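You operate a simulated robot arm through the tools that you are given. There is no shell and no other tool. Be economical: measure what you need, move in short steps, check, and stop when the job is done.

You run a simulated two-armed robot. Do the job below in one go: nothing can be reset, and whatever is moved stays where it is left.

Task
Pick up the filter can with one hand, pass it to the other hand and put it on the supply bench top. Set down upright: filter can.

The check looks at the end state, three seconds after you hand in, the way a careful person would. Anything else that was tipped, shoved, dropped, spilled or broken makes it a failure.

Robot
Two 7-joint arms with two-finger parallel grippers on one trunk, on a base that drives. Base frame: it is fixed to the floor where the robot stands at the start and does not move with it; the origin is under the middle of the robot, x ahead of it, y to its left, z up. Lengths are in m, angles in degrees, forces in N, time in s.
The left shoulder is at the start at [0.05, 0.165, 1.18], the right one opposite. With the tool pointing down near the work surface each hand reaches from about 0.22 to 0.7 m from the robot's upright axis, wherever it stands, measured 20 degrees to its own side. Places, roughly: supply bench top [-1.4, -1.1, 0.8]. Payload 3.91 kg a hand.
The TCP of each hand is the grasp point between the finger pads, 0.03 m short of the fingertips. In the tool frame z runs along the fingers and y along their closing line. The gripper opens to 0.11 m. The fingers are 0.02 m wide and 0.01 m thick; the gripper's body (0.048 by 0.112 m) begins 0.055 m behind the TCP.
Orientation is that of the tool frame in the base frame, as a unit quaternion [x, y, z, w]. With the fingers straight down and closing along the base's y, the tool's x points along the base's -x, its y along +y and its z along -z.

Tools
- The arms move only by the tool drive_tool. It takes "left_rows", "right_rows" or both (then of equal length, played together; a hand with none holds still); each is a list of rows, each a list of 3 entries, a list of its own where there are three numbers: the turn, a rotation vector about the tool's x, y, z in units of 60 degrees (1.0 is 60 degrees), then the shift along the tool's x, y, z in units of 300 mm (1.0 is 300 mm), then the gripper command, from -1 (fully open) to 1 (shut), values between in proportion. In form: [[[ax, ay, az], [dx, dy, dz], claw], ...]. A call has 1 to 10 rows; each row is the pose to reach, as a shift and turn from the pose commanded when the call began, along the tool's axes at that moment. A call with a number of a shift or a turn outside -1 to 1 is refused whole. Rows are played at 5 a second. More than 0.05 m and 8.6 degrees between two rows, or a gripper value outside its range, and nothing of the call is played. Where a pose cannot be reached the arm comes as near as it can. A force on the tool above 40 N (or 10 N above the force at the start of the call, whichever is more), or a blocked arm, ends the call early, and 0.2 s more pass. The fingers move at their own pace (about 0.045 m/s each) and stop on an object; they squeeze with about 30 N. The grip force told is the motor's: it shows also when the fingers shut on nothing. Time passes only in rows, and 0.2 s behind the last, so rows that repeat a pose let the fingers close. It gives the time, the measured TCP pose, the force on the tool (base axes), the opening and the grip force at its end, in the units of the frame above (readings bear some noise), with the torque about the TCP (base axes, N m) and any sound that the robot's microphone picked up, and new pictures: "show" is both (left out), scene, wrist or none (wrist: the cameras of the hands that moved).
- Cameras (640 x 400 px; columns grow to the right, rows downward): "scene" is now at [0.1168, 0.0124, 1.3541]; the picture's right is [0.12, -0.99, 0.00], its down [-0.55, -0.07, -0.83] and it looks along [0.83, 0.10, -0.56] (base axes); focal length 286 px, centre (320, 200). "left" rides on the left gripper at [0.073, -0.017, -0.103] in its tool frame; the picture's right is [0.23, 0.97, 0.00], its down [-0.76, 0.18, -0.62] and it looks along [-0.61, 0.14, 0.78] (tool axes); focal length 222 px, centre (320, 200). "right" rides on the right gripper at [0.072, 0.017, -0.103] in its tool frame; the picture's right is [-0.23, 0.97, 0.00], its down [-0.76, -0.18, -0.62] and it looks along [-0.61, -0.14, 0.78] (tool axes); focal length 222 px, centre (320, 200). There is no depth. A picture from a camera that has moved, and an enlarged one, comes with that camera's place and axes in the base frame and with its lens.
- raise_lower(by): slides the trunk up (or, below 0, down) by that many m; the arms and the scene camera ride with it, the base frame stays. It gives what a move gives, with no picture.
- roll_base(legs): drives the robot by 1 to 6 legs, each [ahead, left, turn to the left] in m, m and degrees, along the robot's own axes; the way and the turn of a leg run together, so that a leg with both is an arc; at most 1.5 m and 180 degrees a leg. The arms and the cameras ride along, it lands a little off, and it stops where it bumps. It gives what a move gives, and a new picture of the scene camera.
- turn_head(pan, tilt): turns the head with the scene camera to pan (to the left, within 80 degrees either way) and tilt (down, from -29 to 69), counted from straight ahead of the robot. It gives what a move gives, and a new picture of the scene camera.
- close_up(camera, box): a new picture of the part [left, top, right, bottom] of that camera's present view, enlarged. The clock stands still meanwhile.
- close_job(): hands the job in; it is judged then, once.

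Go step by step. Nothing tells you exact positions but the pictures and the camera data: compare them with the known pose of the tool, close in by small moves and look again before you grip or let go. The budget is 120 turns and 260 pictures, counting those below and the enlarged ones. Unless the task says otherwise, let go and move clear before handing in, and close with one line.

The tools are called after "Emit:" by a JSON object that holds its "api" and its "payload". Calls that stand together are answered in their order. drive_tool: Moves the arms, as the interface text tells. Its arguments: {"type":"object","properties":{"left_rows":{"type":"array"},"right_rows":{"type":"array"},"show":{"type":"string","enum":["both","scene","wrist","none"]}},"required":[]} The other tools are called the same way: raise_lower (by) slides the trunk up or down; roll_base (legs) drives the base; turn_head (pan, tilt) turns the head that bears the scene camera; close_up (camera, box) takes an enlarged picture of a part of a camera's view; close_job () hands the job in.

At the start:

```text
t: 0.0
left_eef_pos: [0.3721, 0.1888, 1.1468]
left_orientation: [-0.001, 1.0, 0.001, 0.001]
left_wrist_force: [-0.4, 0.3, -0.4]
left_wrist_torque: [0.0, 0.02, 0.02]
left_finger_gap: 0.1099
left_gripper_force: 0.1
right_eef_pos: [0.5383, -0.2661, 1.0846]
right_orientation: [0.001, 1.0, 0.0, 0.001]
right_wrist_force: [-0.5, -0.2, -0.7]
right_wrist_torque: [0.02, 0.01, 0.0]
right_finger_gap: 0.1102
right_gripper_force: 0.0
trunk travel left (down, up): [-0.4, 0.103]
robot x, y, heading: [0.0037, -0.0002, 0.1]
head pan, tilt: [6.9, 33.7]
```

scene: 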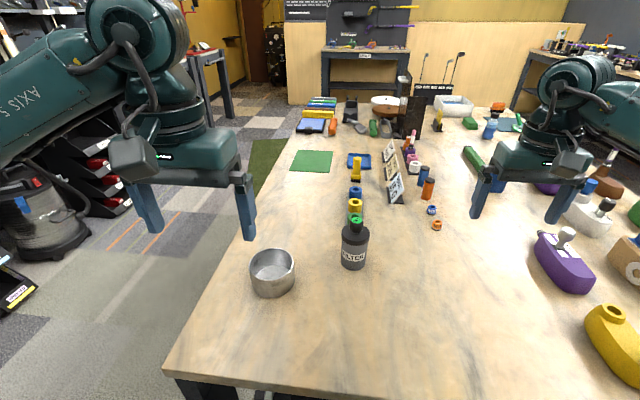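
right: 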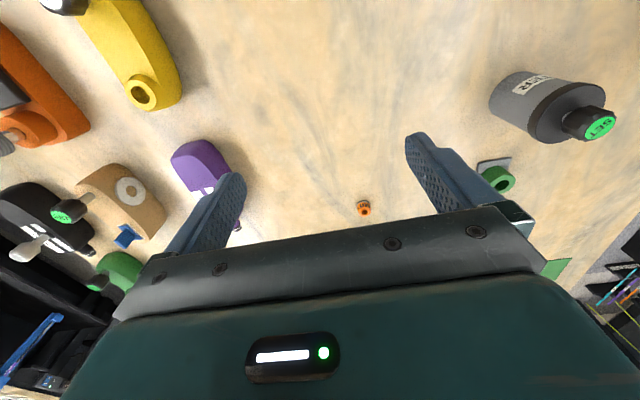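
left: 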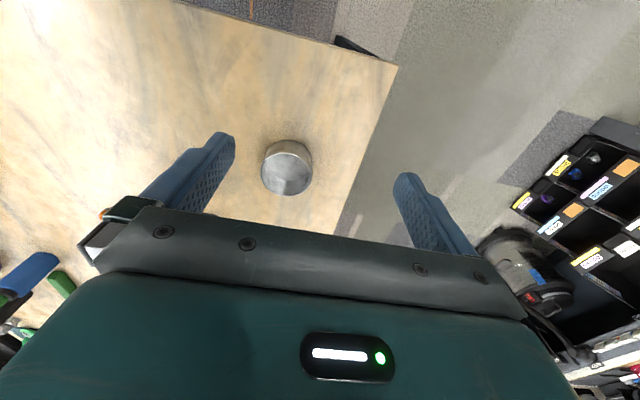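

The filter can stands on the near table at about [0.61, -0.01]. It's grey, with a dark neck and a green cap. I'll look closer at it and its surroundings.

Emit:
{"api": "close_up", "payload": {"camera": "scene", "box": [300, 180, 412, 290]}}

Emit:
{"api": "close_up", "payload": {"camera": "right", "box": [460, 40, 640, 200]}}

```text
3.64 times, centred on (356, 235) of scene
camera zoom: at [0.1168, 0.0124, 1.3541], right [0.12, -0.99, 0.0], down [-0.55, -0.07, -0.83], along [0.83, 0.1, -0.56], focal length 1038 px, centre (189, 73)
```

zoom: 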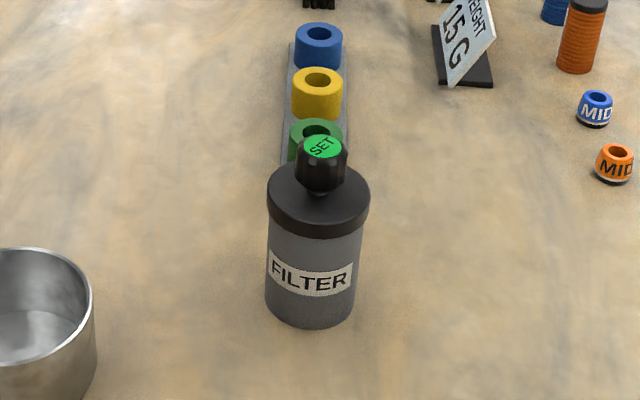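

```text
2.50 times, centred on (550, 120) of right
camera zoom: at [0.4652, -0.2483, 1.188], right [0.23, 0.97, 0.0], down [0.76, -0.18, 0.62], along [0.61, -0.14, -0.78], focal length 555 px, centre (-255, 400)
```

zoom: 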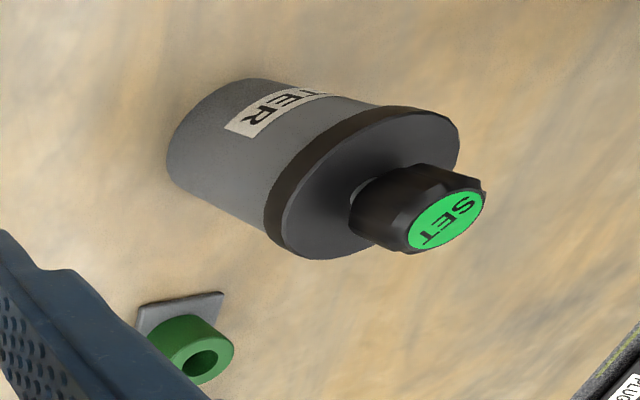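

The can has a body about 0.058 m wide, a lid about 0.062 m wide from z 0.93 to 0.945, and a knob up to about 0.98. I'll pick low on the body with the right hand tilted 45°, which leaves the lid free for the left hand to take from above.

Emit:
{"api": "drive_tool", "payload": {"right_rows": [[[0, -0.094, 0], [0.016, 0.107, 0.044], -1], [[0, -0.1875, 0], [0.032, 0.214, 0.0875], -1], [[0, -0.281, 0], [0.048, 0.321, 0.131], -1], [[0, -0.375, 0], [0.064, 0.428, 0.175], -1], [[0, -0.469, 0], [0.08, 0.535, 0.219], -1], [[0, -0.5625, 0], [0.096, 0.642, 0.2625], -1], [[0, -0.656, 0], [0.111, 0.75, 0.306], -1], [[0, -0.75, 0], [0.127, 0.857, 0.35], -1], [[0, -0.75, 0], [0.127, 0.857, 0.35], -1]]}}

```text
t: 2.0
left_eef_pos: [0.3712, 0.1879, 1.148]
left_orientation: [-0.001, 1.0, -0.001, 0.0]
left_wrist_force: [0.3, 0.7, 0.1]
left_wrist_torque: [0.0, 0.02, 0.02]
left_finger_gap: 0.1099
left_gripper_force: 0.1
right_eef_pos: [0.4989, -0.0085, 0.9775]
right_orientation: [0.001, 0.923, 0.0, 0.384]
right_wrist_force: [0.2, -0.2, -0.5]
right_wrist_torque: [-0.01, 0.0, 0.0]
right_finger_gap: 0.1097
right_gripper_force: 0.2
trunk travel left (down, up): [-0.4, 0.103]
robot x, y, heading: [-0.0035, -0.0001, -0.2]
head pan, tilt: [6.9, 33.7]
camera scene: at [0.1168, 0.0121, 1.3541], right [0.12, -0.99, 0.0], down [-0.55, -0.07, -0.83], along [0.83, 0.1, -0.56], focal length 286 px, centre (320, 200)
camera right: at [0.3742, 0.0086, 1.001], right [0.16, 0.97, 0.16], down [0.1, -0.18, 0.98], along [0.98, -0.14, -0.12], focal length 222 px, centre (320, 200)
```

scene: 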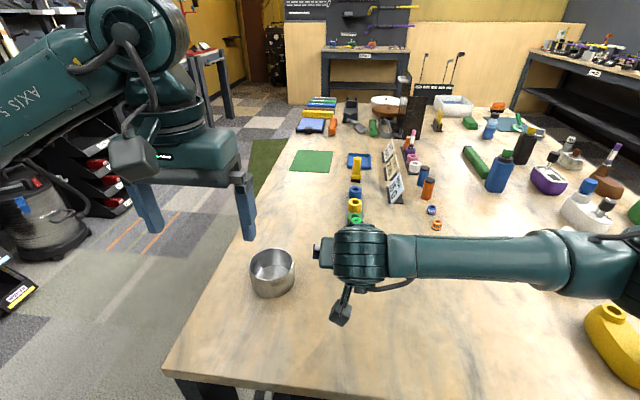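
right: 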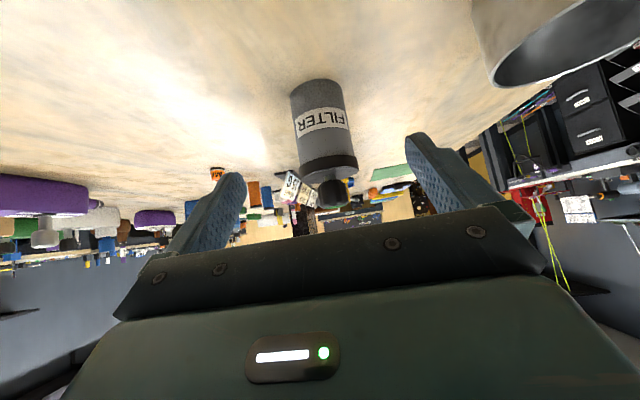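

The right hand is lined up with the can, whose axis is at about [0.60, -0.008]. I'll slide in along the tool axis with the fingers open and check before gripping.

Emit:
{"api": "drive_tool", "payload": {"right_rows": [[[0, 0, 0], [0, 0, 0.1], -1], [[0, 0, 0], [0, 0, 0.2], -1], [[0, 0, 0], [0, 0, 0.3], -1], [[0, 0, 0], [0, 0, 0.39], -1], [[0, 0, 0], [0, 0, 0.39], -1]]}}

```text
t: 3.2
left_eef_pos: [0.3717, 0.1886, 1.1461]
left_orientation: [0.0, 1.0, 0.0, -0.001]
left_wrist_force: [0.5, 0.1, 0.3]
left_wrist_torque: [-0.01, -0.01, -0.02]
left_finger_gap: 0.1099
left_gripper_force: 0.0
right_eef_pos: [0.5822, -0.0089, 0.8955]
right_orientation: [0.0, 0.924, 0.0, 0.382]
right_wrist_force: [-0.1, 0.6, 0.4]
right_wrist_torque: [-0.01, 0.01, 0.03]
right_finger_gap: 0.11
right_gripper_force: 0.1
trunk travel left (down, up): [-0.4, 0.103]
robot x, y, heading: [-0.0004, 0.0002, -0.0]
head pan, tilt: [6.9, 33.7]
camera scene: at [0.1167, 0.0124, 1.3541], right [0.12, -0.99, 0.0], down [-0.55, -0.07, -0.83], along [0.83, 0.1, -0.56], focal length 286 px, centre (320, 200)
camera right: at [0.4584, 0.0072, 0.9181], right [0.16, 0.97, 0.16], down [0.1, -0.18, 0.98], along [0.98, -0.14, -0.12], focal length 222 px, centre (320, 200)
```

scene: 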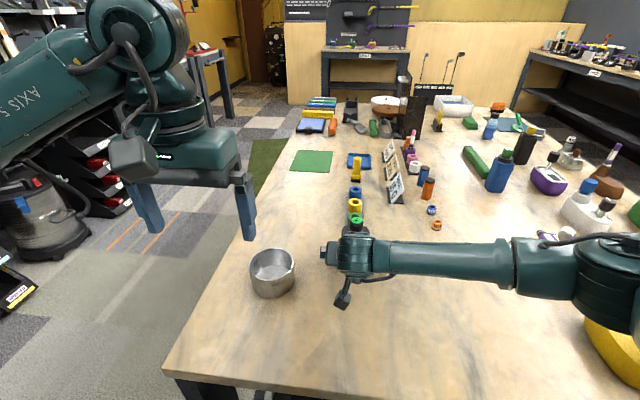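
right: 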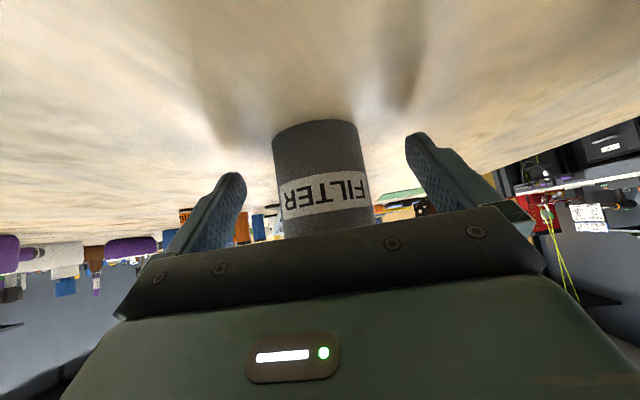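

The fingertips only just reach the can's axis at x of about 0.603, so I'll nudge forward 12 mm and then close.

Emit:
{"api": "drive_tool", "payload": {"right_rows": [[[0, 0, 0], [-0.032, 0, 0.025], -1], [[0, 0, 0], [-0.032, 0, 0.025], -1], [[0, 0, 0], [-0.032, 0, 0.025], 0], [[0, 0, 0], [-0.032, 0, 0.025], 0.4], [[0, 0, 0], [-0.032, 0, 0.025], 1], [[0, 0, 0], [-0.032, 0, 0.025], 1], [[0, 0, 0], [-0.032, 0, 0.025], 1], [[0, 0, 0], [-0.032, 0, 0.025], 1]]}}

```text
t: 5.0
left_eef_pos: [0.372, 0.1889, 1.1459]
left_orientation: [-0.002, 1.0, 0.0, 0.0]
left_wrist_force: [-0.2, 0.3, 0.6]
left_wrist_torque: [0.0, -0.02, -0.06]
left_finger_gap: 0.1099
left_gripper_force: 0.1
right_eef_pos: [0.5953, -0.0077, 0.8988]
right_orientation: [0.0, 0.924, 0.0, 0.383]
right_wrist_force: [0.8, 0.7, 0.5]
right_wrist_torque: [-0.01, 0.0, 0.03]
right_finger_gap: 0.057
right_gripper_force: 29.7
trunk travel left (down, up): [-0.4, 0.103]
robot x, y, heading: [-0.004, 0.0016, -0.1]
head pan, tilt: [6.9, 33.7]
camera scene: at [0.1168, 0.0124, 1.3541], right [0.12, -0.99, 0.0], down [-0.55, -0.07, -0.83], along [0.83, 0.1, -0.56], focal length 286 px, centre (320, 200)
camera right: at [0.4704, 0.0078, 0.9197], right [0.16, 0.97, 0.16], down [0.1, -0.18, 0.98], along [0.98, -0.14, -0.12], focal length 222 px, centre (320, 200)
```

scene: 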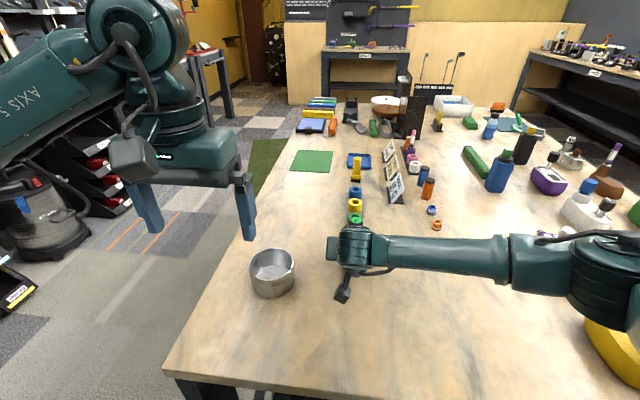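
right: 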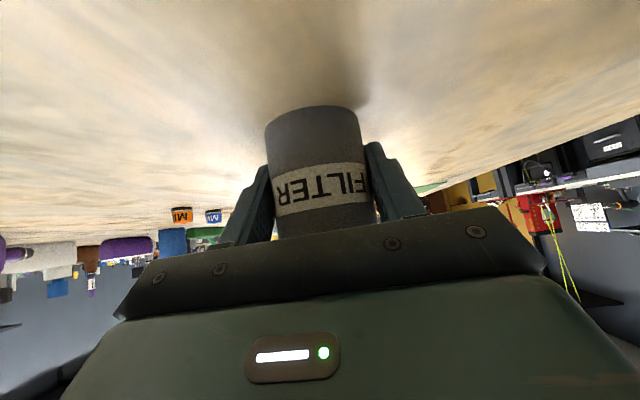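

It's gripped at 0.057 m. I'll lift straight up 0.15 m.

Emit:
{"api": "drive_tool", "payload": {"right_rows": [[[0, 0, 0], [-0.05, 0, -0.05], 1], [[0, 0, 0], [-0.12, 0, -0.12], 1], [[0, 0, 0], [-0.19, 0, -0.19], 1], [[0, 0, 0], [-0.27, 0, -0.27], 1], [[0, 0, 0], [-0.35, 0, -0.35], 1], [[0, 0, 0], [-0.35, 0, -0.35], 1]]}}

```text
t: 6.4
left_eef_pos: [0.3721, 0.189, 1.1461]
left_orientation: [-0.001, 1.0, 0.0, 0.001]
left_wrist_force: [0.0, 0.4, 0.3]
left_wrist_torque: [-0.04, 0.03, 0.01]
left_finger_gap: 0.1102
left_gripper_force: 0.0
right_eef_pos: [0.5932, -0.009, 1.0492]
right_orientation: [0.0, 0.924, 0.0, 0.383]
right_wrist_force: [-0.6, -0.4, -1.2]
right_wrist_torque: [0.0, 0.05, 0.0]
right_finger_gap: 0.0604
right_gripper_force: 30.0
trunk travel left (down, up): [-0.4, 0.103]
robot x, y, heading: [0.0007, 0.0001, 0.2]
head pan, tilt: [6.9, 33.7]
camera scene: at [0.1171, 0.0124, 1.354], right [0.12, -0.99, 0.0], down [-0.55, -0.07, -0.83], along [0.83, 0.1, -0.56], focal length 286 px, centre (320, 200)
camera right: at [0.4695, 0.0082, 1.0706], right [0.16, 0.97, 0.16], down [0.1, -0.18, 0.98], along [0.98, -0.14, -0.12], focal length 222 px, centre (320, 200)
```

scene: 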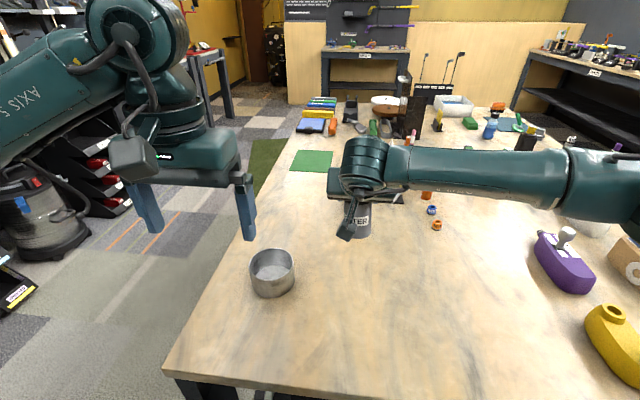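
right: 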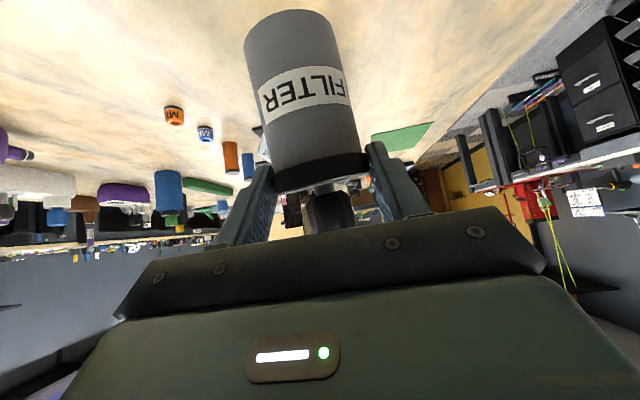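

The can slid down in the fingers during the lift: the gap is now 0.0604 and the lid sits at the pads. I'll look closely before going on.

Emit:
{"api": "close_up", "payload": {"camera": "right", "box": [200, 0, 440, 240]}}

Emit:
{"api": "close_up", "payload": {"camera": "scene", "box": [310, 130, 420, 250]}}

```text
1.67 times, centred on (320, 120) of right
camera zoom: at [0.4695, 0.0082, 1.0706], right [0.16, 0.97, 0.16], down [0.1, -0.18, 0.98], along [0.98, -0.14, -0.12], focal length 370 px, centre (320, 333)
```

zoom: 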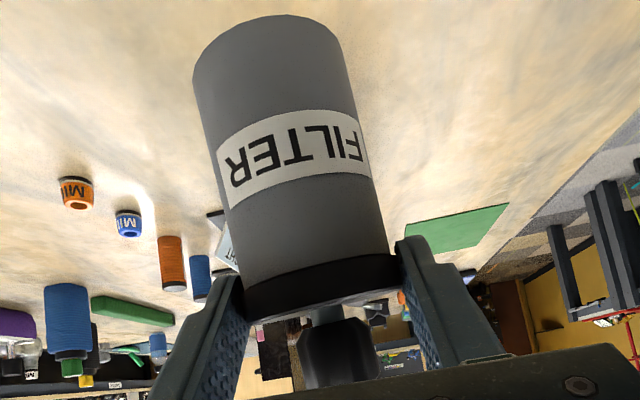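

```text
3.33 times, centred on (365, 190) of scene
camera zoom: at [0.1171, 0.0124, 1.354], right [0.12, -0.99, 0.0], down [-0.55, -0.07, -0.83], along [0.83, 0.1, -0.56], focal length 952 px, centre (170, 233)
```

zoom: 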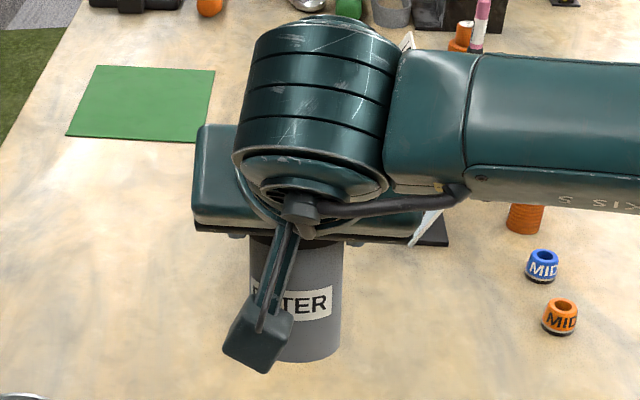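

Emit:
{"api": "drive_tool", "payload": {"right_rows": [[[0, 0, 0], [0, 0, 0], 1], [[0, 0, 0], [0, 0, 0], 1], [[0, 0, 0], [0, 0, 0], 1], [[0, 0, 0], [0, 0, 0], 1], [[0, 0, 0], [0, 0, 0], 1], [[0, 0, 0], [0, 0, 0], 1], [[0, 0, 0], [0, 0, 0], 1], [[0, 0, 0], [0, 0, 0], 1]], "show": "wrist"}}

```text
t: 8.2
left_eef_pos: [0.3719, 0.1871, 1.1469]
left_orientation: [-0.001, 1.0, 0.0, 0.0]
left_wrist_force: [-0.1, 1.9, -0.3]
left_wrist_torque: [-0.02, -0.01, 0.01]
left_finger_gap: 0.11
left_gripper_force: 0.0
right_eef_pos: [0.5938, -0.008, 1.0478]
right_orientation: [0.0, 0.924, 0.0, 0.383]
right_wrist_force: [0.1, -0.7, -2.5]
right_wrist_torque: [0.0, 0.03, 0.01]
right_finger_gap: 0.0599
right_gripper_force: 30.3
trunk travel left (down, up): [-0.4, 0.103]
robot x, y, heading: [0.0018, 0.0026, 0.1]
head pan, tilt: [6.9, 33.7]
camera right: at [0.4694, 0.0083, 1.0703], right [0.16, 0.97, 0.16], down [0.1, -0.18, 0.98], along [0.98, -0.14, -0.12], focal length 222 px, centre (320, 200)
```

right: 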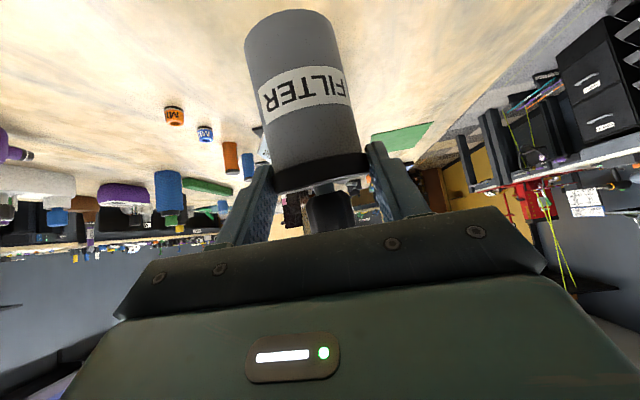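

It's stable now, held by the lid: the body is slippery and the lid isn't. I'll bring the can back to just above clear table, nearer the robot, and let the left hand take the knob there, so a slip would be harmless.

Emit:
{"api": "drive_tool", "payload": {"right_rows": [[[0, 0, 0], [0.07, 0, 0.006], 1], [[0, 0, 0], [0.14, 0, 0.012], 1], [[0, 0, 0], [0.21, 0, 0.018], 1], [[0, 0, 0], [0.28, 0, 0.024], 1], [[0, 0, 0], [0.35, 0, 0.03], 1], [[0, 0, 0], [0.413, 0, 0.035], 1], [[0, 0, 0], [0.413, 0, 0.035], 1]]}}

Emit:
{"api": "close_up", "payload": {"camera": "right", "box": [200, 0, 440, 240]}}

Emit:
{"api": "turn_head", "payload": {"pan": 0, "tilt": 50}}

```text
t: 9.8
left_eef_pos: [0.3701, 0.1877, 1.149]
left_orientation: [-0.001, 1.0, 0.001, 0.0]
left_wrist_force: [0.1, 0.0, -0.6]
left_wrist_torque: [-0.03, -0.04, 0.02]
left_finger_gap: 0.11
left_gripper_force: 0.0
right_eef_pos: [0.5132, -0.0074, 0.9563]
right_orientation: [0.001, 0.922, 0.0, 0.387]
right_wrist_force: [1.8, -5.7, 21.9]
right_wrist_torque: [-0.4, -0.93, -0.18]
right_finger_gap: 0.0602
right_gripper_force: 30.4
trunk travel left (down, up): [-0.4, 0.103]
robot x, y, heading: [-0.0014, -0.0023, -0.2]
head pan, tilt: [6.9, 33.7]
camera scene: at [0.1149, 0.0117, 1.3547], right [0.12, -0.99, 0.0], down [-0.55, -0.07, -0.83], along [0.83, 0.1, -0.55], focal length 286 px, centre (320, 200)
camera right: at [0.3889, 0.0095, 0.9778], right [0.16, 0.97, 0.16], down [0.09, -0.18, 0.98], along [0.98, -0.14, -0.11], focal length 222 px, centre (320, 200)
```

scene: 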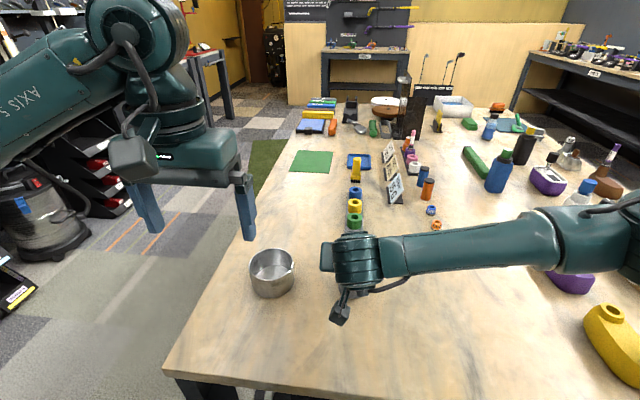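
right: 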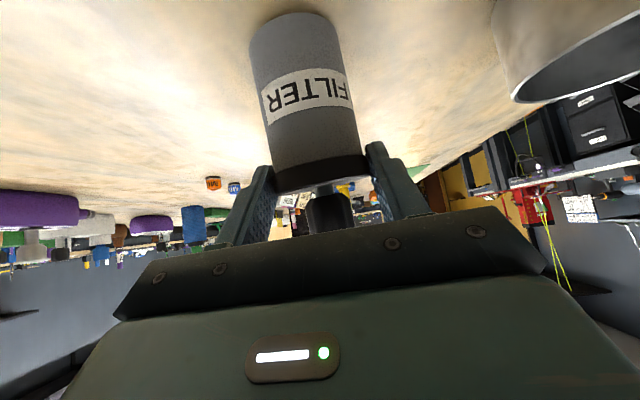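

```text
1.67 times, centred on (320, 120) of right
camera zoom: at [0.3889, 0.0095, 0.9778], right [0.16, 0.97, 0.16], down [0.09, -0.18, 0.98], along [0.98, -0.14, -0.11], focal length 370 px, centre (320, 333)
```

zoom: 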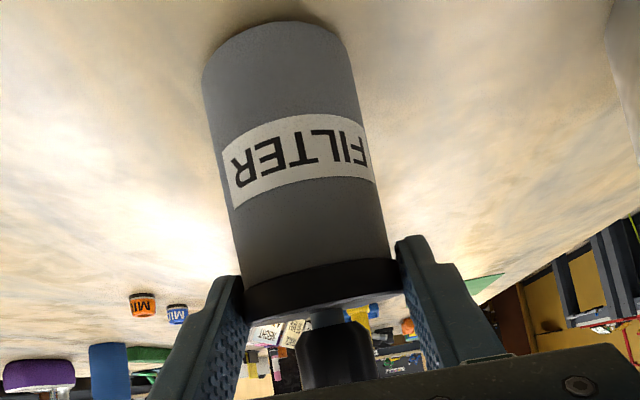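

```text
t: 10.6
left_eef_pos: [0.3704, 0.1866, 1.1481]
left_orientation: [-0.001, 1.0, 0.0, 0.001]
left_wrist_force: [0.2, 0.1, 0.9]
left_wrist_torque: [0.0, 0.0, 0.02]
left_finger_gap: 0.1097
left_gripper_force: 0.1
right_eef_pos: [0.5131, -0.0068, 0.9555]
right_orientation: [-0.001, 0.923, 0.001, 0.386]
right_wrist_force: [-1.2, -7.0, 26.0]
right_wrist_torque: [-0.44, -0.75, -0.23]
right_finger_gap: 0.0598
right_gripper_force: 29.9
trunk travel left (down, up): [-0.4, 0.103]
robot x, y, heading: [-0.0037, -0.0021, 0.0]
head pan, tilt: [0.0, 50.0]
camera scene: at [0.1032, 0.0011, 1.3308], right [0.0, -1.0, 0.0], down [-0.76, 0.0, -0.65], along [0.65, 0.0, -0.76], focal length 286 px, centre (320, 200)
```

scene: 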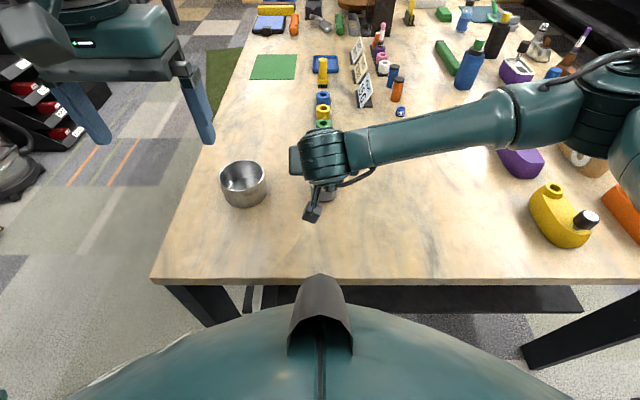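

The can is now resting on the table with some pressing force. I'll ease up a little and open the fingers slightly so it settles flat, then regrip the lid properly.

Emit:
{"api": "drive_tool", "payload": {"right_rows": [[[0, 0, 0], [-0.005, 0, -0.005], 1], [[0, 0, 0], [-0.009, 0, -0.009], 1], [[0, 0, 0], [-0.009, 0, -0.009], -0.2], [[0, 0, 0], [-0.009, 0, -0.009], -0.45], [[0, 0, 0], [-0.009, 0, -0.009], -0.45], [[0, 0, 0], [-0.009, 0, -0.009], -0.45], [[0, 0, 0], [-0.009, 0, -0.009], -0.45]]}}

Emit:
{"api": "close_up", "payload": {"camera": "right", "box": [200, 0, 440, 240]}}

```text
t: 12.2
left_eef_pos: [0.3723, 0.1876, 1.1468]
left_orientation: [0.0, 1.0, 0.0, 0.0]
left_wrist_force: [0.3, 0.1, -0.1]
left_wrist_torque: [0.0, 0.01, -0.02]
left_finger_gap: 0.11
left_gripper_force: 0.1
right_eef_pos: [0.5139, -0.0052, 0.955]
right_orientation: [0.0, 0.924, 0.001, 0.383]
right_wrist_force: [0.1, 0.3, 1.0]
right_wrist_torque: [0.04, -0.03, 0.03]
right_finger_gap: 0.0796
right_gripper_force: 0.1
trunk travel left (down, up): [-0.4, 0.103]
robot x, y, heading: [-0.0016, -0.0002, -0.3]
head pan, tilt: [0.0, 50.0]
camera scene: at [0.1057, 0.0018, 1.3304], right [0.0, -1.0, 0.0], down [-0.77, 0.0, -0.64], along [0.64, 0.0, -0.77], focal length 286 px, centre (320, 200)
camera right: at [0.3894, 0.0096, 0.978], right [0.16, 0.97, 0.16], down [0.1, -0.18, 0.98], along [0.98, -0.14, -0.12], focal length 222 px, centre (320, 200)
```

scene: 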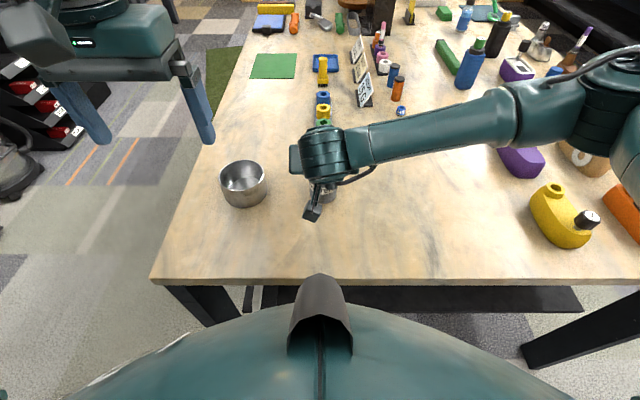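
right: 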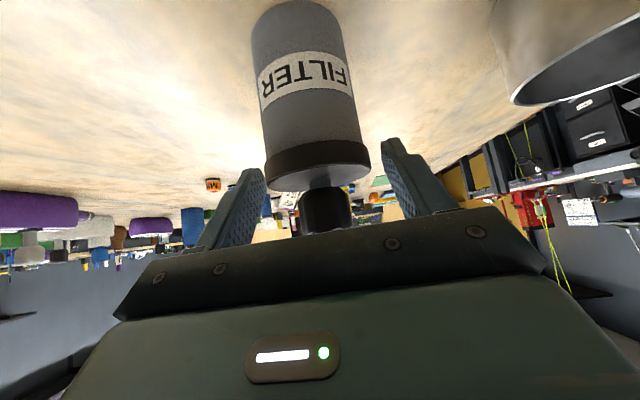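

```text
1.67 times, centred on (320, 120) of right
camera zoom: at [0.3894, 0.0096, 0.978], right [0.16, 0.97, 0.16], down [0.1, -0.18, 0.98], along [0.98, -0.14, -0.12], focal length 370 px, centre (320, 333)
```

zoom: 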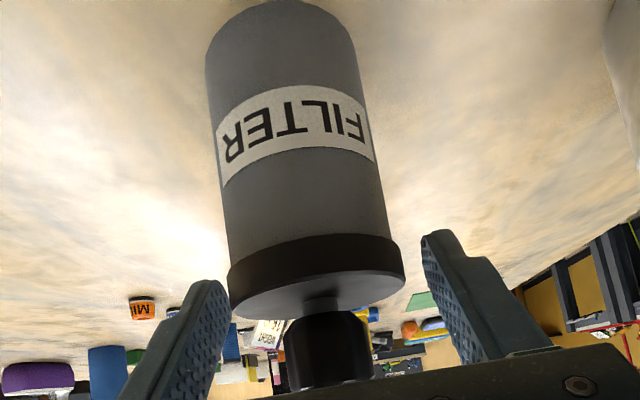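

The can stands upright at about x 0.523, y -0.005. I'll regrip across the lower lid edge, so the ledge also bears on the fingers, and lift about 20 mm.

Emit:
{"api": "drive_tool", "payload": {"right_rows": [[[0, 0, 0], [0.028, 0, 0.038], -0.45], [[0, 0, 0], [0.028, 0, 0.038], -0.45], [[0, 0, 0], [0.028, 0, 0.038], 1], [[0, 0, 0], [0.028, 0, 0.038], 1], [[0, 0, 0], [0.028, 0, 0.038], 1], [[0, 0, 0], [0.028, 0, 0.038], 1], [[0, 0, 0], [0.01, 0, 0.02], 1], [[0, 0, 0], [-0.019, 0, -0.009], 1], [[0, 0, 0], [-0.019, 0, -0.009], 1]]}}

Emit:
{"api": "close_up", "payload": {"camera": "right", "box": [200, 0, 440, 240]}}

```text
t: 14.2
left_eef_pos: [0.372, 0.1873, 1.1474]
left_orientation: [-0.001, 1.0, 0.0, 0.0]
left_wrist_force: [0.2, 0.4, -0.4]
left_wrist_torque: [0.01, -0.03, -0.03]
left_finger_gap: 0.11
left_gripper_force: 0.1
right_eef_pos: [0.5169, -0.0062, 0.9605]
right_orientation: [0.001, 0.924, -0.001, 0.383]
right_wrist_force: [-0.2, -0.1, -1.4]
right_wrist_torque: [0.03, 0.02, 0.02]
right_finger_gap: 0.0605
right_gripper_force: 30.4
trunk travel left (down, up): [-0.4, 0.103]
robot x, y, heading: [0.0024, -0.0025, 0.0]
head pan, tilt: [0.0, 50.0]
camera scene: at [0.1059, 0.0018, 1.3304], right [0.0, -1.0, 0.0], down [-0.77, 0.0, -0.64], along [0.64, 0.0, -0.77], focal length 286 px, centre (320, 200)
camera right: at [0.3928, 0.0083, 0.9833], right [0.16, 0.97, 0.16], down [0.1, -0.18, 0.98], along [0.98, -0.14, -0.12], focal length 222 px, centre (320, 200)
```

scene: 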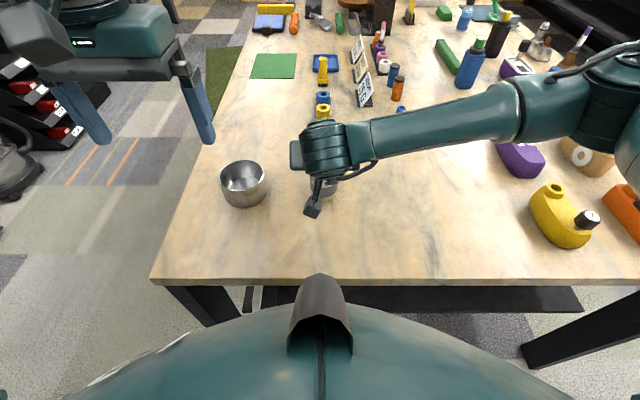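
right: 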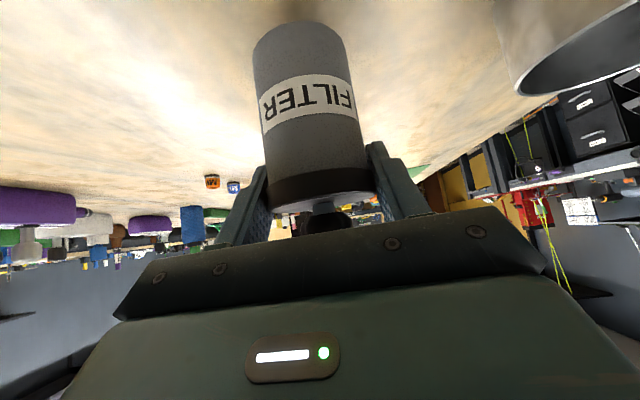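

```text
1.67 times, centred on (320, 120) of right
camera zoom: at [0.3928, 0.0083, 0.9833], right [0.16, 0.97, 0.16], down [0.1, -0.18, 0.98], along [0.98, -0.14, -0.12], focal length 370 px, centre (320, 333)
```

zoom: 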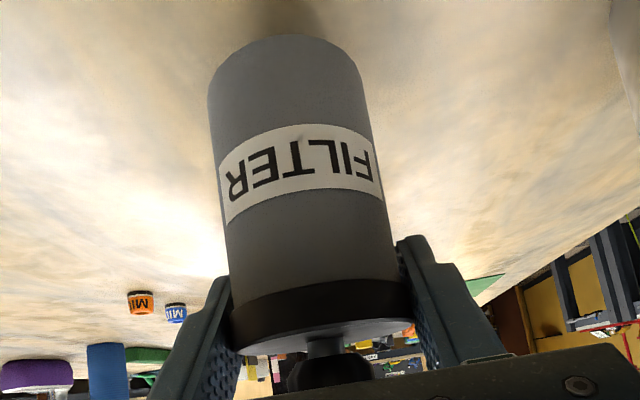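

Held on the lid at 0.0605 m, about 20 mm clear of the table. Now I'll bring the left hand around over the knob, pitched 20° so its camera clears the right wrist, with the fingers narrowed to about 0.04 m.

Emit:
{"api": "drive_tool", "payload": {"left_rows": [[[0, 0.0667, 0], [-0.13, 0, 0], -1], [[0, 0.133, 0], [-0.26, 0, 0], -0.5], [[0, 0.2, 0], [-0.39, 0, 0], 0], [[0, 0.267, 0], [-0.52, 0, 0], 0.273], [[0, 0.333, 0], [-0.643, 0, 0], 0.273], [[0, 0.333, 0], [-0.643, -0.13, 0], 0.273], [[0, 0.333, 0], [-0.643, -0.26, 0], 0.273], [[0, 0.333, 0], [-0.643, -0.39, 0.03], 0.273], [[0, 0.333, 0], [-0.643, -0.52, 0.06], 0.273], [[0, 0.333, 0], [-0.643, -0.643, 0.09], 0.273]]}}

```text
t: 16.4
left_eef_pos: [0.5425, 0.0067, 1.1178]
left_orientation: [-0.001, 0.985, 0.0, -0.174]
left_wrist_force: [-0.8, 0.7, -0.3]
left_wrist_torque: [-0.03, 0.02, 0.01]
left_finger_gap: 0.0399
left_gripper_force: 0.2
left hand out of reach, approached as far as the arm can: row 8, 9, 10
right_eef_pos: [0.5169, -0.0083, 0.9603]
right_orientation: [0.0, 0.924, 0.0, 0.383]
right_wrist_force: [0.0, 0.2, -1.1]
right_wrist_torque: [-0.03, 0.0, 0.02]
right_finger_gap: 0.0607
right_gripper_force: 29.9
trunk travel left (down, up): [-0.4, 0.103]
robot x, y, heading: [0.0047, 0.0032, -0.3]
head pan, tilt: [0.0, 50.0]
camera scene: at [0.1062, 0.0012, 1.3304], right [0.0, -1.0, 0.0], down [-0.77, 0.0, -0.64], along [0.64, 0.0, -0.77], focal length 286 px, centre (320, 200)
camera left: at [0.5119, -0.01, 1.2405], right [-0.21, 0.97, 0.08], down [0.93, 0.18, 0.33], along [0.3, 0.14, -0.94], focal length 222 px, centre (320, 200)
```

scene: 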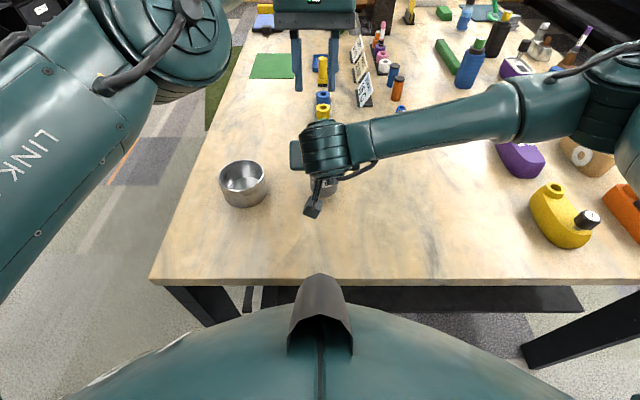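
left: 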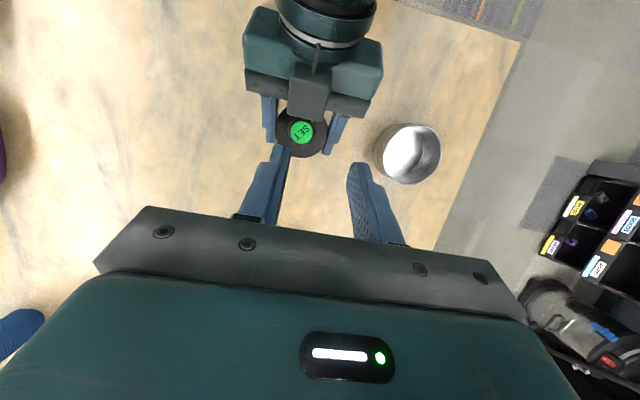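

The left arm is at its reach limit. I'll bring both hands about 70 mm nearer and slightly left, staying above the table.

Emit:
{"api": "drive_tool", "payload": {"right_rows": [[[0, 0, 0], [0.041, 0.025, -0.041], 1], [[0, 0, 0], [0.0825, 0.05, -0.0825], 1], [[0, 0, 0], [0.124, 0.075, -0.124], 1], [[0, 0, 0], [0.165, 0.1, -0.165], 1], [[0, 0, 0], [0.165, 0.1, -0.165], 1]], "left_rows": [[[0, 0, 0], [0.053, 0.022, 0.02], 0.273], [[0, 0, 0], [0.106, 0.045, 0.04], 0.273], [[0, 0, 0], [0.159, 0.067, 0.06], 0.273], [[0, 0, 0], [0.212, 0.09, 0.1], 0.273], [[0, 0, 0], [0.212, 0.09, 0.1], 0.273]]}}

Emit:
{"api": "close_up", "payload": {"camera": "left", "box": [220, 60, 440, 260]}}

```text
t: 17.6
left_eef_pos: [0.4707, 0.0346, 1.1115]
left_orientation: [-0.001, 0.985, 0.0, -0.173]
left_wrist_force: [0.6, 0.0, -0.9]
left_wrist_torque: [0.0, -0.03, -0.01]
left_finger_gap: 0.0399
left_gripper_force: 0.1
right_eef_pos: [0.4466, 0.0216, 0.9619]
right_orientation: [0.0, 0.924, 0.001, 0.383]
right_wrist_force: [0.1, -0.2, -2.0]
right_wrist_torque: [-0.02, -0.01, 0.01]
right_finger_gap: 0.0605
right_gripper_force: 30.2
trunk travel left (down, up): [-0.4, 0.103]
robot x, y, heading: [0.0006, -0.0043, -0.1]
head pan, tilt: [0.0, 50.0]
camera scene: at [0.1059, 0.0015, 1.3304], right [0.0, -1.0, 0.0], down [-0.77, 0.0, -0.64], along [0.64, 0.0, -0.77], focal length 286 px, centre (320, 200)
camera right: at [0.3215, 0.0382, 0.9836], right [0.16, 0.97, 0.16], down [0.1, -0.18, 0.98], along [0.98, -0.14, -0.12], focal length 222 px, centre (320, 200)
camera left: at [0.4391, 0.0174, 1.2353], right [-0.21, 0.97, 0.08], down [0.93, 0.18, 0.33], along [0.3, 0.14, -0.94], focal length 222 px, centre (320, 200)
```

scene: 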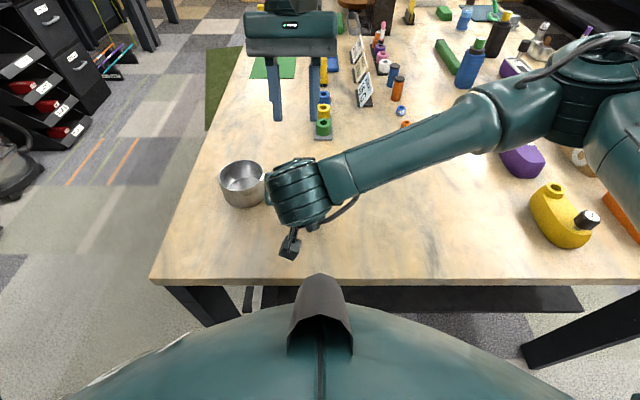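
right: 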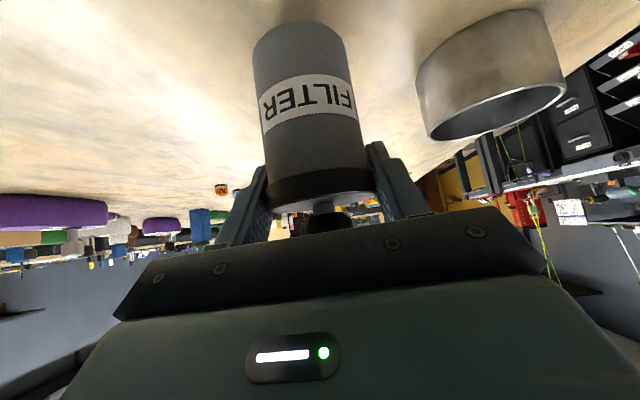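
left: 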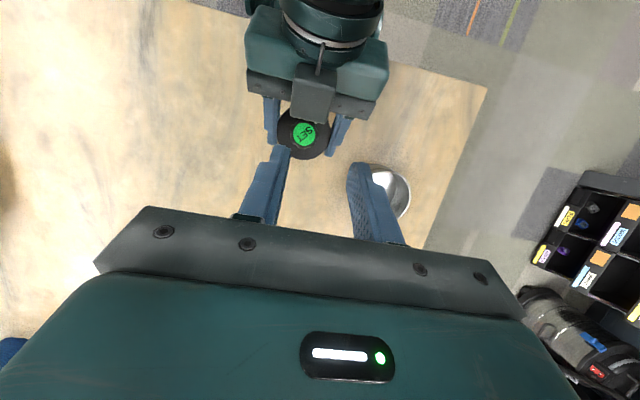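

```text
2.00 times, centred on (330, 160) of left
camera zoom: at [0.4391, 0.0174, 1.2353], right [-0.21, 0.97, 0.08], down [0.93, 0.18, 0.33], along [0.3, 0.14, -0.94], focal length 444 px, centre (300, 280)
```

zoom: 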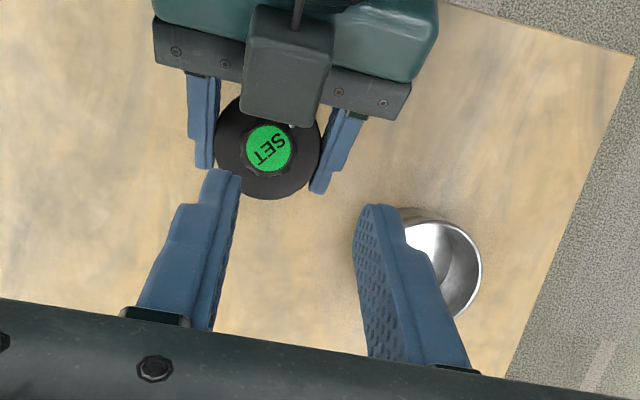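

Knob is at about [0.4485, 0.021, 1.007]. I'll lower the left hand part-way, in line with it, and recheck, watching a box-like part near the right palm.

Emit:
{"api": "drive_tool", "payload": {"left_rows": [[[0, 0, 0], [-0.04, -0.045, 0.07], 0.273], [[0, 0, 0], [-0.075, -0.045, 0.148], 0.273], [[0, 0, 0], [-0.075, -0.045, 0.148], 0.273]], "show": "wrist"}}

Emit:
{"api": "close_up", "payload": {"camera": "left", "box": [220, 60, 440, 260]}}

Emit:
{"api": "turn_head", "payload": {"pan": 0, "tilt": 36}}

```text
t: 18.4
left_eef_pos: [0.4779, 0.0203, 1.0637]
left_orientation: [0.0, 0.985, 0.0, -0.173]
left_wrist_force: [0.3, -0.1, -0.6]
left_wrist_torque: [0.0, 0.02, -0.01]
left_finger_gap: 0.0398
left_gripper_force: 0.0
right_eef_pos: [0.4465, 0.0224, 0.9611]
right_orientation: [0.001, 0.924, -0.001, 0.383]
right_wrist_force: [0.0, 0.3, -1.2]
right_wrist_torque: [0.02, 0.02, 0.0]
right_finger_gap: 0.0604
right_gripper_force: 30.1
trunk travel left (down, up): [-0.4, 0.103]
robot x, y, heading: [0.0039, -0.0017, 0.0]
head pan, tilt: [0.0, 50.0]
camera left: at [0.4455, 0.0031, 1.1862], right [-0.21, 0.97, 0.08], down [0.93, 0.18, 0.33], along [0.3, 0.14, -0.94], focal length 222 px, centre (320, 200)
```

left: 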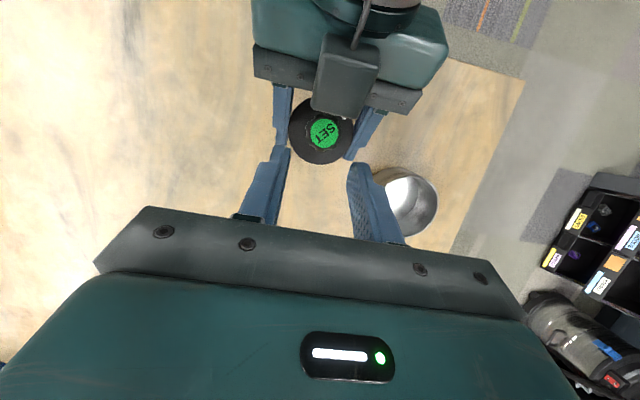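

```text
2.00 times, centred on (330, 160) of left
camera zoom: at [0.4455, 0.0031, 1.1862], right [-0.21, 0.97, 0.08], down [0.93, 0.18, 0.33], along [0.3, 0.14, -0.94], focal length 444 px, centre (300, 280)
```

zoom: 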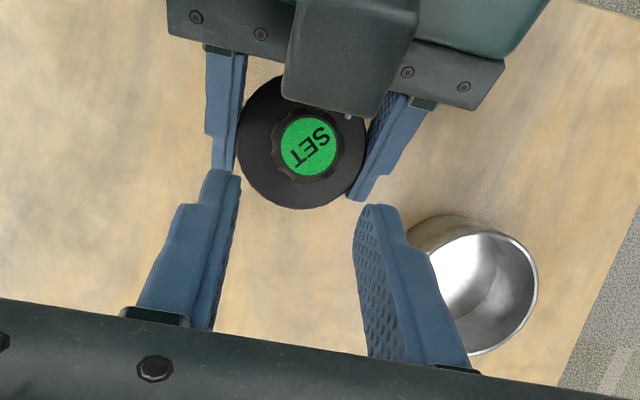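

```text
t: 19.1
left_eef_pos: [0.4768, 0.0213, 1.0627]
left_orientation: [-0.001, 0.985, 0.0, -0.174]
left_wrist_force: [0.8, 0.6, 0.6]
left_wrist_torque: [0.03, -0.03, -0.03]
left_finger_gap: 0.0399
left_gripper_force: 0.0
right_eef_pos: [0.4449, 0.0218, 0.9617]
right_orientation: [0.0, 0.924, 0.0, 0.383]
right_wrist_force: [-0.7, 0.3, -1.3]
right_wrist_torque: [0.0, 0.04, -0.03]
right_finger_gap: 0.0603
right_gripper_force: 30.3
trunk travel left (down, up): [-0.4, 0.103]
robot x, y, heading: [-0.0003, 0.0015, 0.1]
head pan, tilt: [0.0, 36.0]
camera scene: at [0.1163, 0.0018, 1.3506], right [0.0, -1.0, 0.0], down [-0.59, 0.0, -0.81], along [0.81, 0.0, -0.59], focal length 286 px, centre (320, 200)
```

scene: 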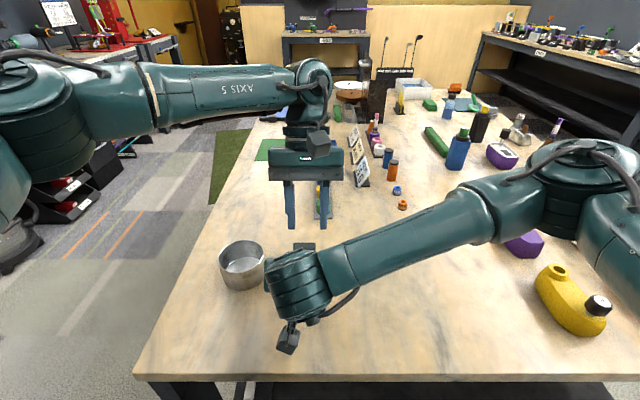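

The box is a fixed part of the right hand, just behind the knob, with its front at about x 0.433. The pitched left fingers should clear it if I keep them a few mm forward. I'll descend around the knob slowly.

Emit:
{"api": "drive_tool", "payload": {"left_rows": [[[0, 0, 0], [-0.011, 0, 0.05], 0.273], [[0, 0, 0], [-0.011, 0, 0.1], 0.273], [[0, 0, 0], [-0.011, 0, 0.15], 0.273], [[0, 0, 0], [-0.011, 0, 0.195], 0.273], [[0, 0, 0], [-0.011, 0, 0.195], 0.273]]}}

Emit:
{"api": "close_up", "payload": {"camera": "left", "box": [220, 60, 440, 260]}}

```text
t: 20.4
left_eef_pos: [0.4591, 0.0206, 1.0055]
left_orientation: [-0.001, 0.985, 0.0, -0.174]
left_wrist_force: [0.6, 0.7, -1.4]
left_wrist_torque: [0.01, -0.01, 0.0]
left_finger_gap: 0.04
left_gripper_force: 0.1
right_eef_pos: [0.4449, 0.0219, 0.9614]
right_orientation: [0.0, 0.924, 0.0, 0.383]
right_wrist_force: [0.1, 0.1, -1.9]
right_wrist_torque: [0.03, 0.0, -0.03]
right_finger_gap: 0.0606
right_gripper_force: 30.2
trunk travel left (down, up): [-0.4, 0.103]
robot x, y, heading: [-0.0021, 0.0006, 0.1]
head pan, tilt: [0.0, 36.0]
camera scene: at [0.1163, 0.0018, 1.3506], right [0.0, -1.0, 0.0], down [-0.59, 0.0, -0.81], along [0.81, 0.0, -0.59], focal length 286 px, centre (320, 200)
camera left: at [0.4273, 0.0037, 1.1295], right [-0.21, 0.97, 0.08], down [0.93, 0.18, 0.33], along [0.3, 0.14, -0.94], focal length 222 px, centre (320, 200)
```

scene: 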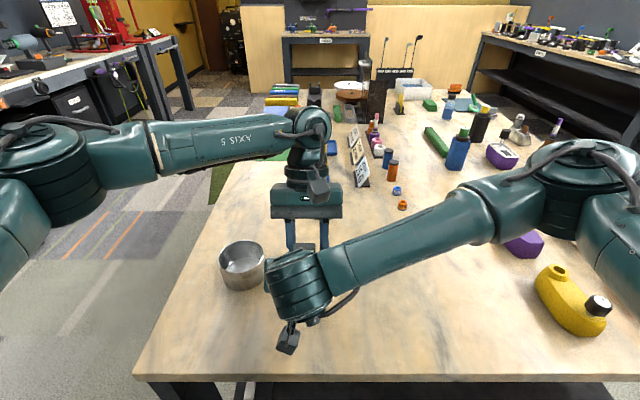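
left: 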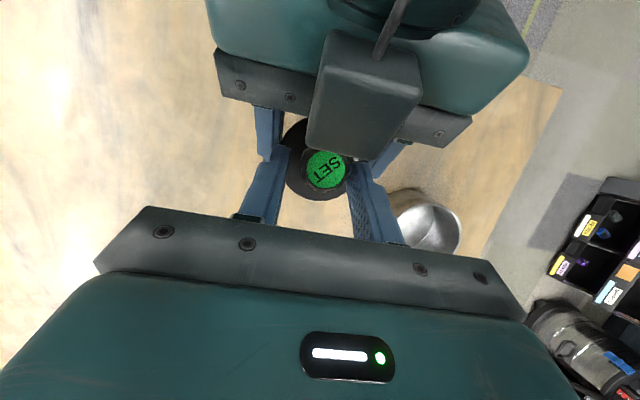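

```text
2.00 times, centred on (330, 160) of left
camera zoom: at [0.4273, 0.0037, 1.1295], right [-0.21, 0.97, 0.08], down [0.93, 0.18, 0.33], along [0.3, 0.14, -0.94], focal length 444 px, centre (300, 280)
```

zoom: 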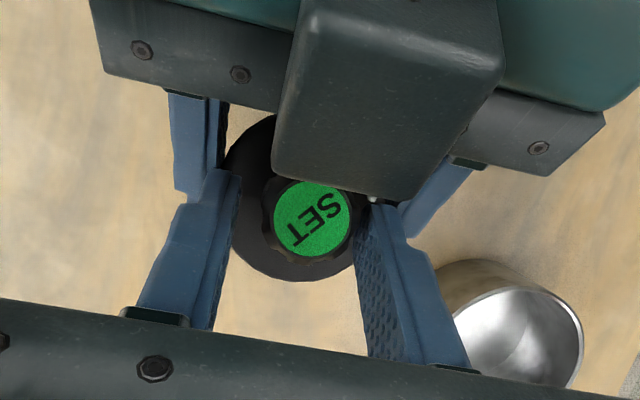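

The fingers straddle the knob and are centred on it. I'll close the left gripper.

Emit:
{"api": "drive_tool", "payload": {"left_rows": [[[0, 0, 0], [0, 0, 0], 0.45], [[0, 0, 0], [0, 0, 0], 1], [[0, 0, 0], [0, 0, 0], 1], [[0, 0, 0], [0, 0, 0], 1], [[0, 0, 0], [0, 0, 0], 1]], "show": "wrist"}}

Emit:
{"api": "close_up", "payload": {"camera": "left", "box": [220, 60, 440, 260]}}

```text
t: 21.6
left_eef_pos: [0.4583, 0.0219, 1.0067]
left_orientation: [-0.002, 0.985, 0.0, -0.174]
left_wrist_force: [1.4, 10.9, -0.7]
left_wrist_torque: [-0.03, 0.03, -0.18]
left_finger_gap: 0.0275
left_gripper_force: 29.5
right_eef_pos: [0.4465, 0.0218, 0.9609]
right_orientation: [0.0, 0.924, -0.001, 0.383]
right_wrist_force: [-1.9, -11.7, 0.8]
right_wrist_torque: [0.55, -0.09, 0.07]
right_finger_gap: 0.0605
right_gripper_force: 30.1
trunk travel left (down, up): [-0.4, 0.103]
robot x, y, heading: [0.0041, 0.0011, -0.1]
head pan, tilt: [0.0, 36.0]
camera left: at [0.4277, 0.0042, 1.1294], right [-0.22, 0.97, 0.08], down [0.93, 0.18, 0.33], along [0.3, 0.14, -0.94], focal length 222 px, centre (320, 200)
```

left: 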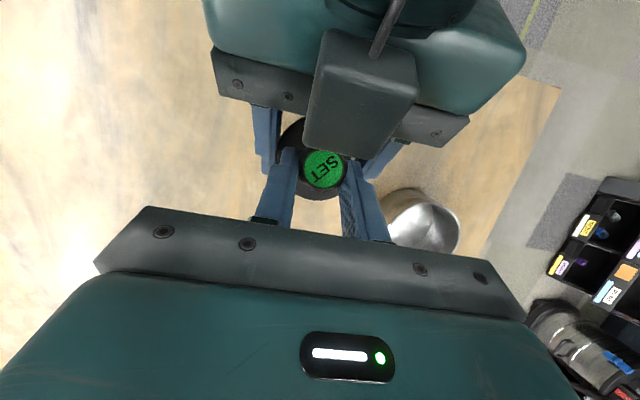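

```text
2.00 times, centred on (330, 160) of left
camera zoom: at [0.4277, 0.0042, 1.1294], right [-0.22, 0.97, 0.08], down [0.93, 0.18, 0.33], along [0.3, 0.14, -0.94], focal length 444 px, centre (300, 280)
```

zoom: 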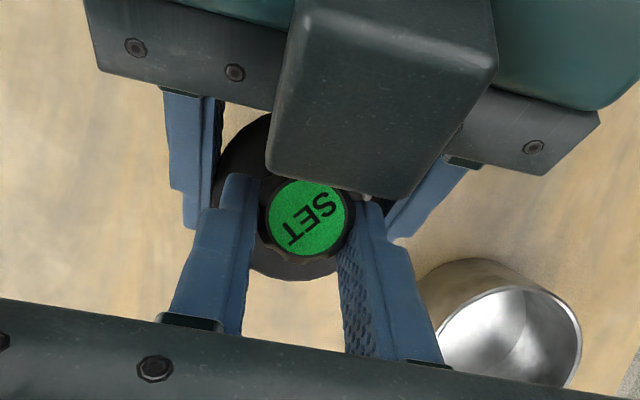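

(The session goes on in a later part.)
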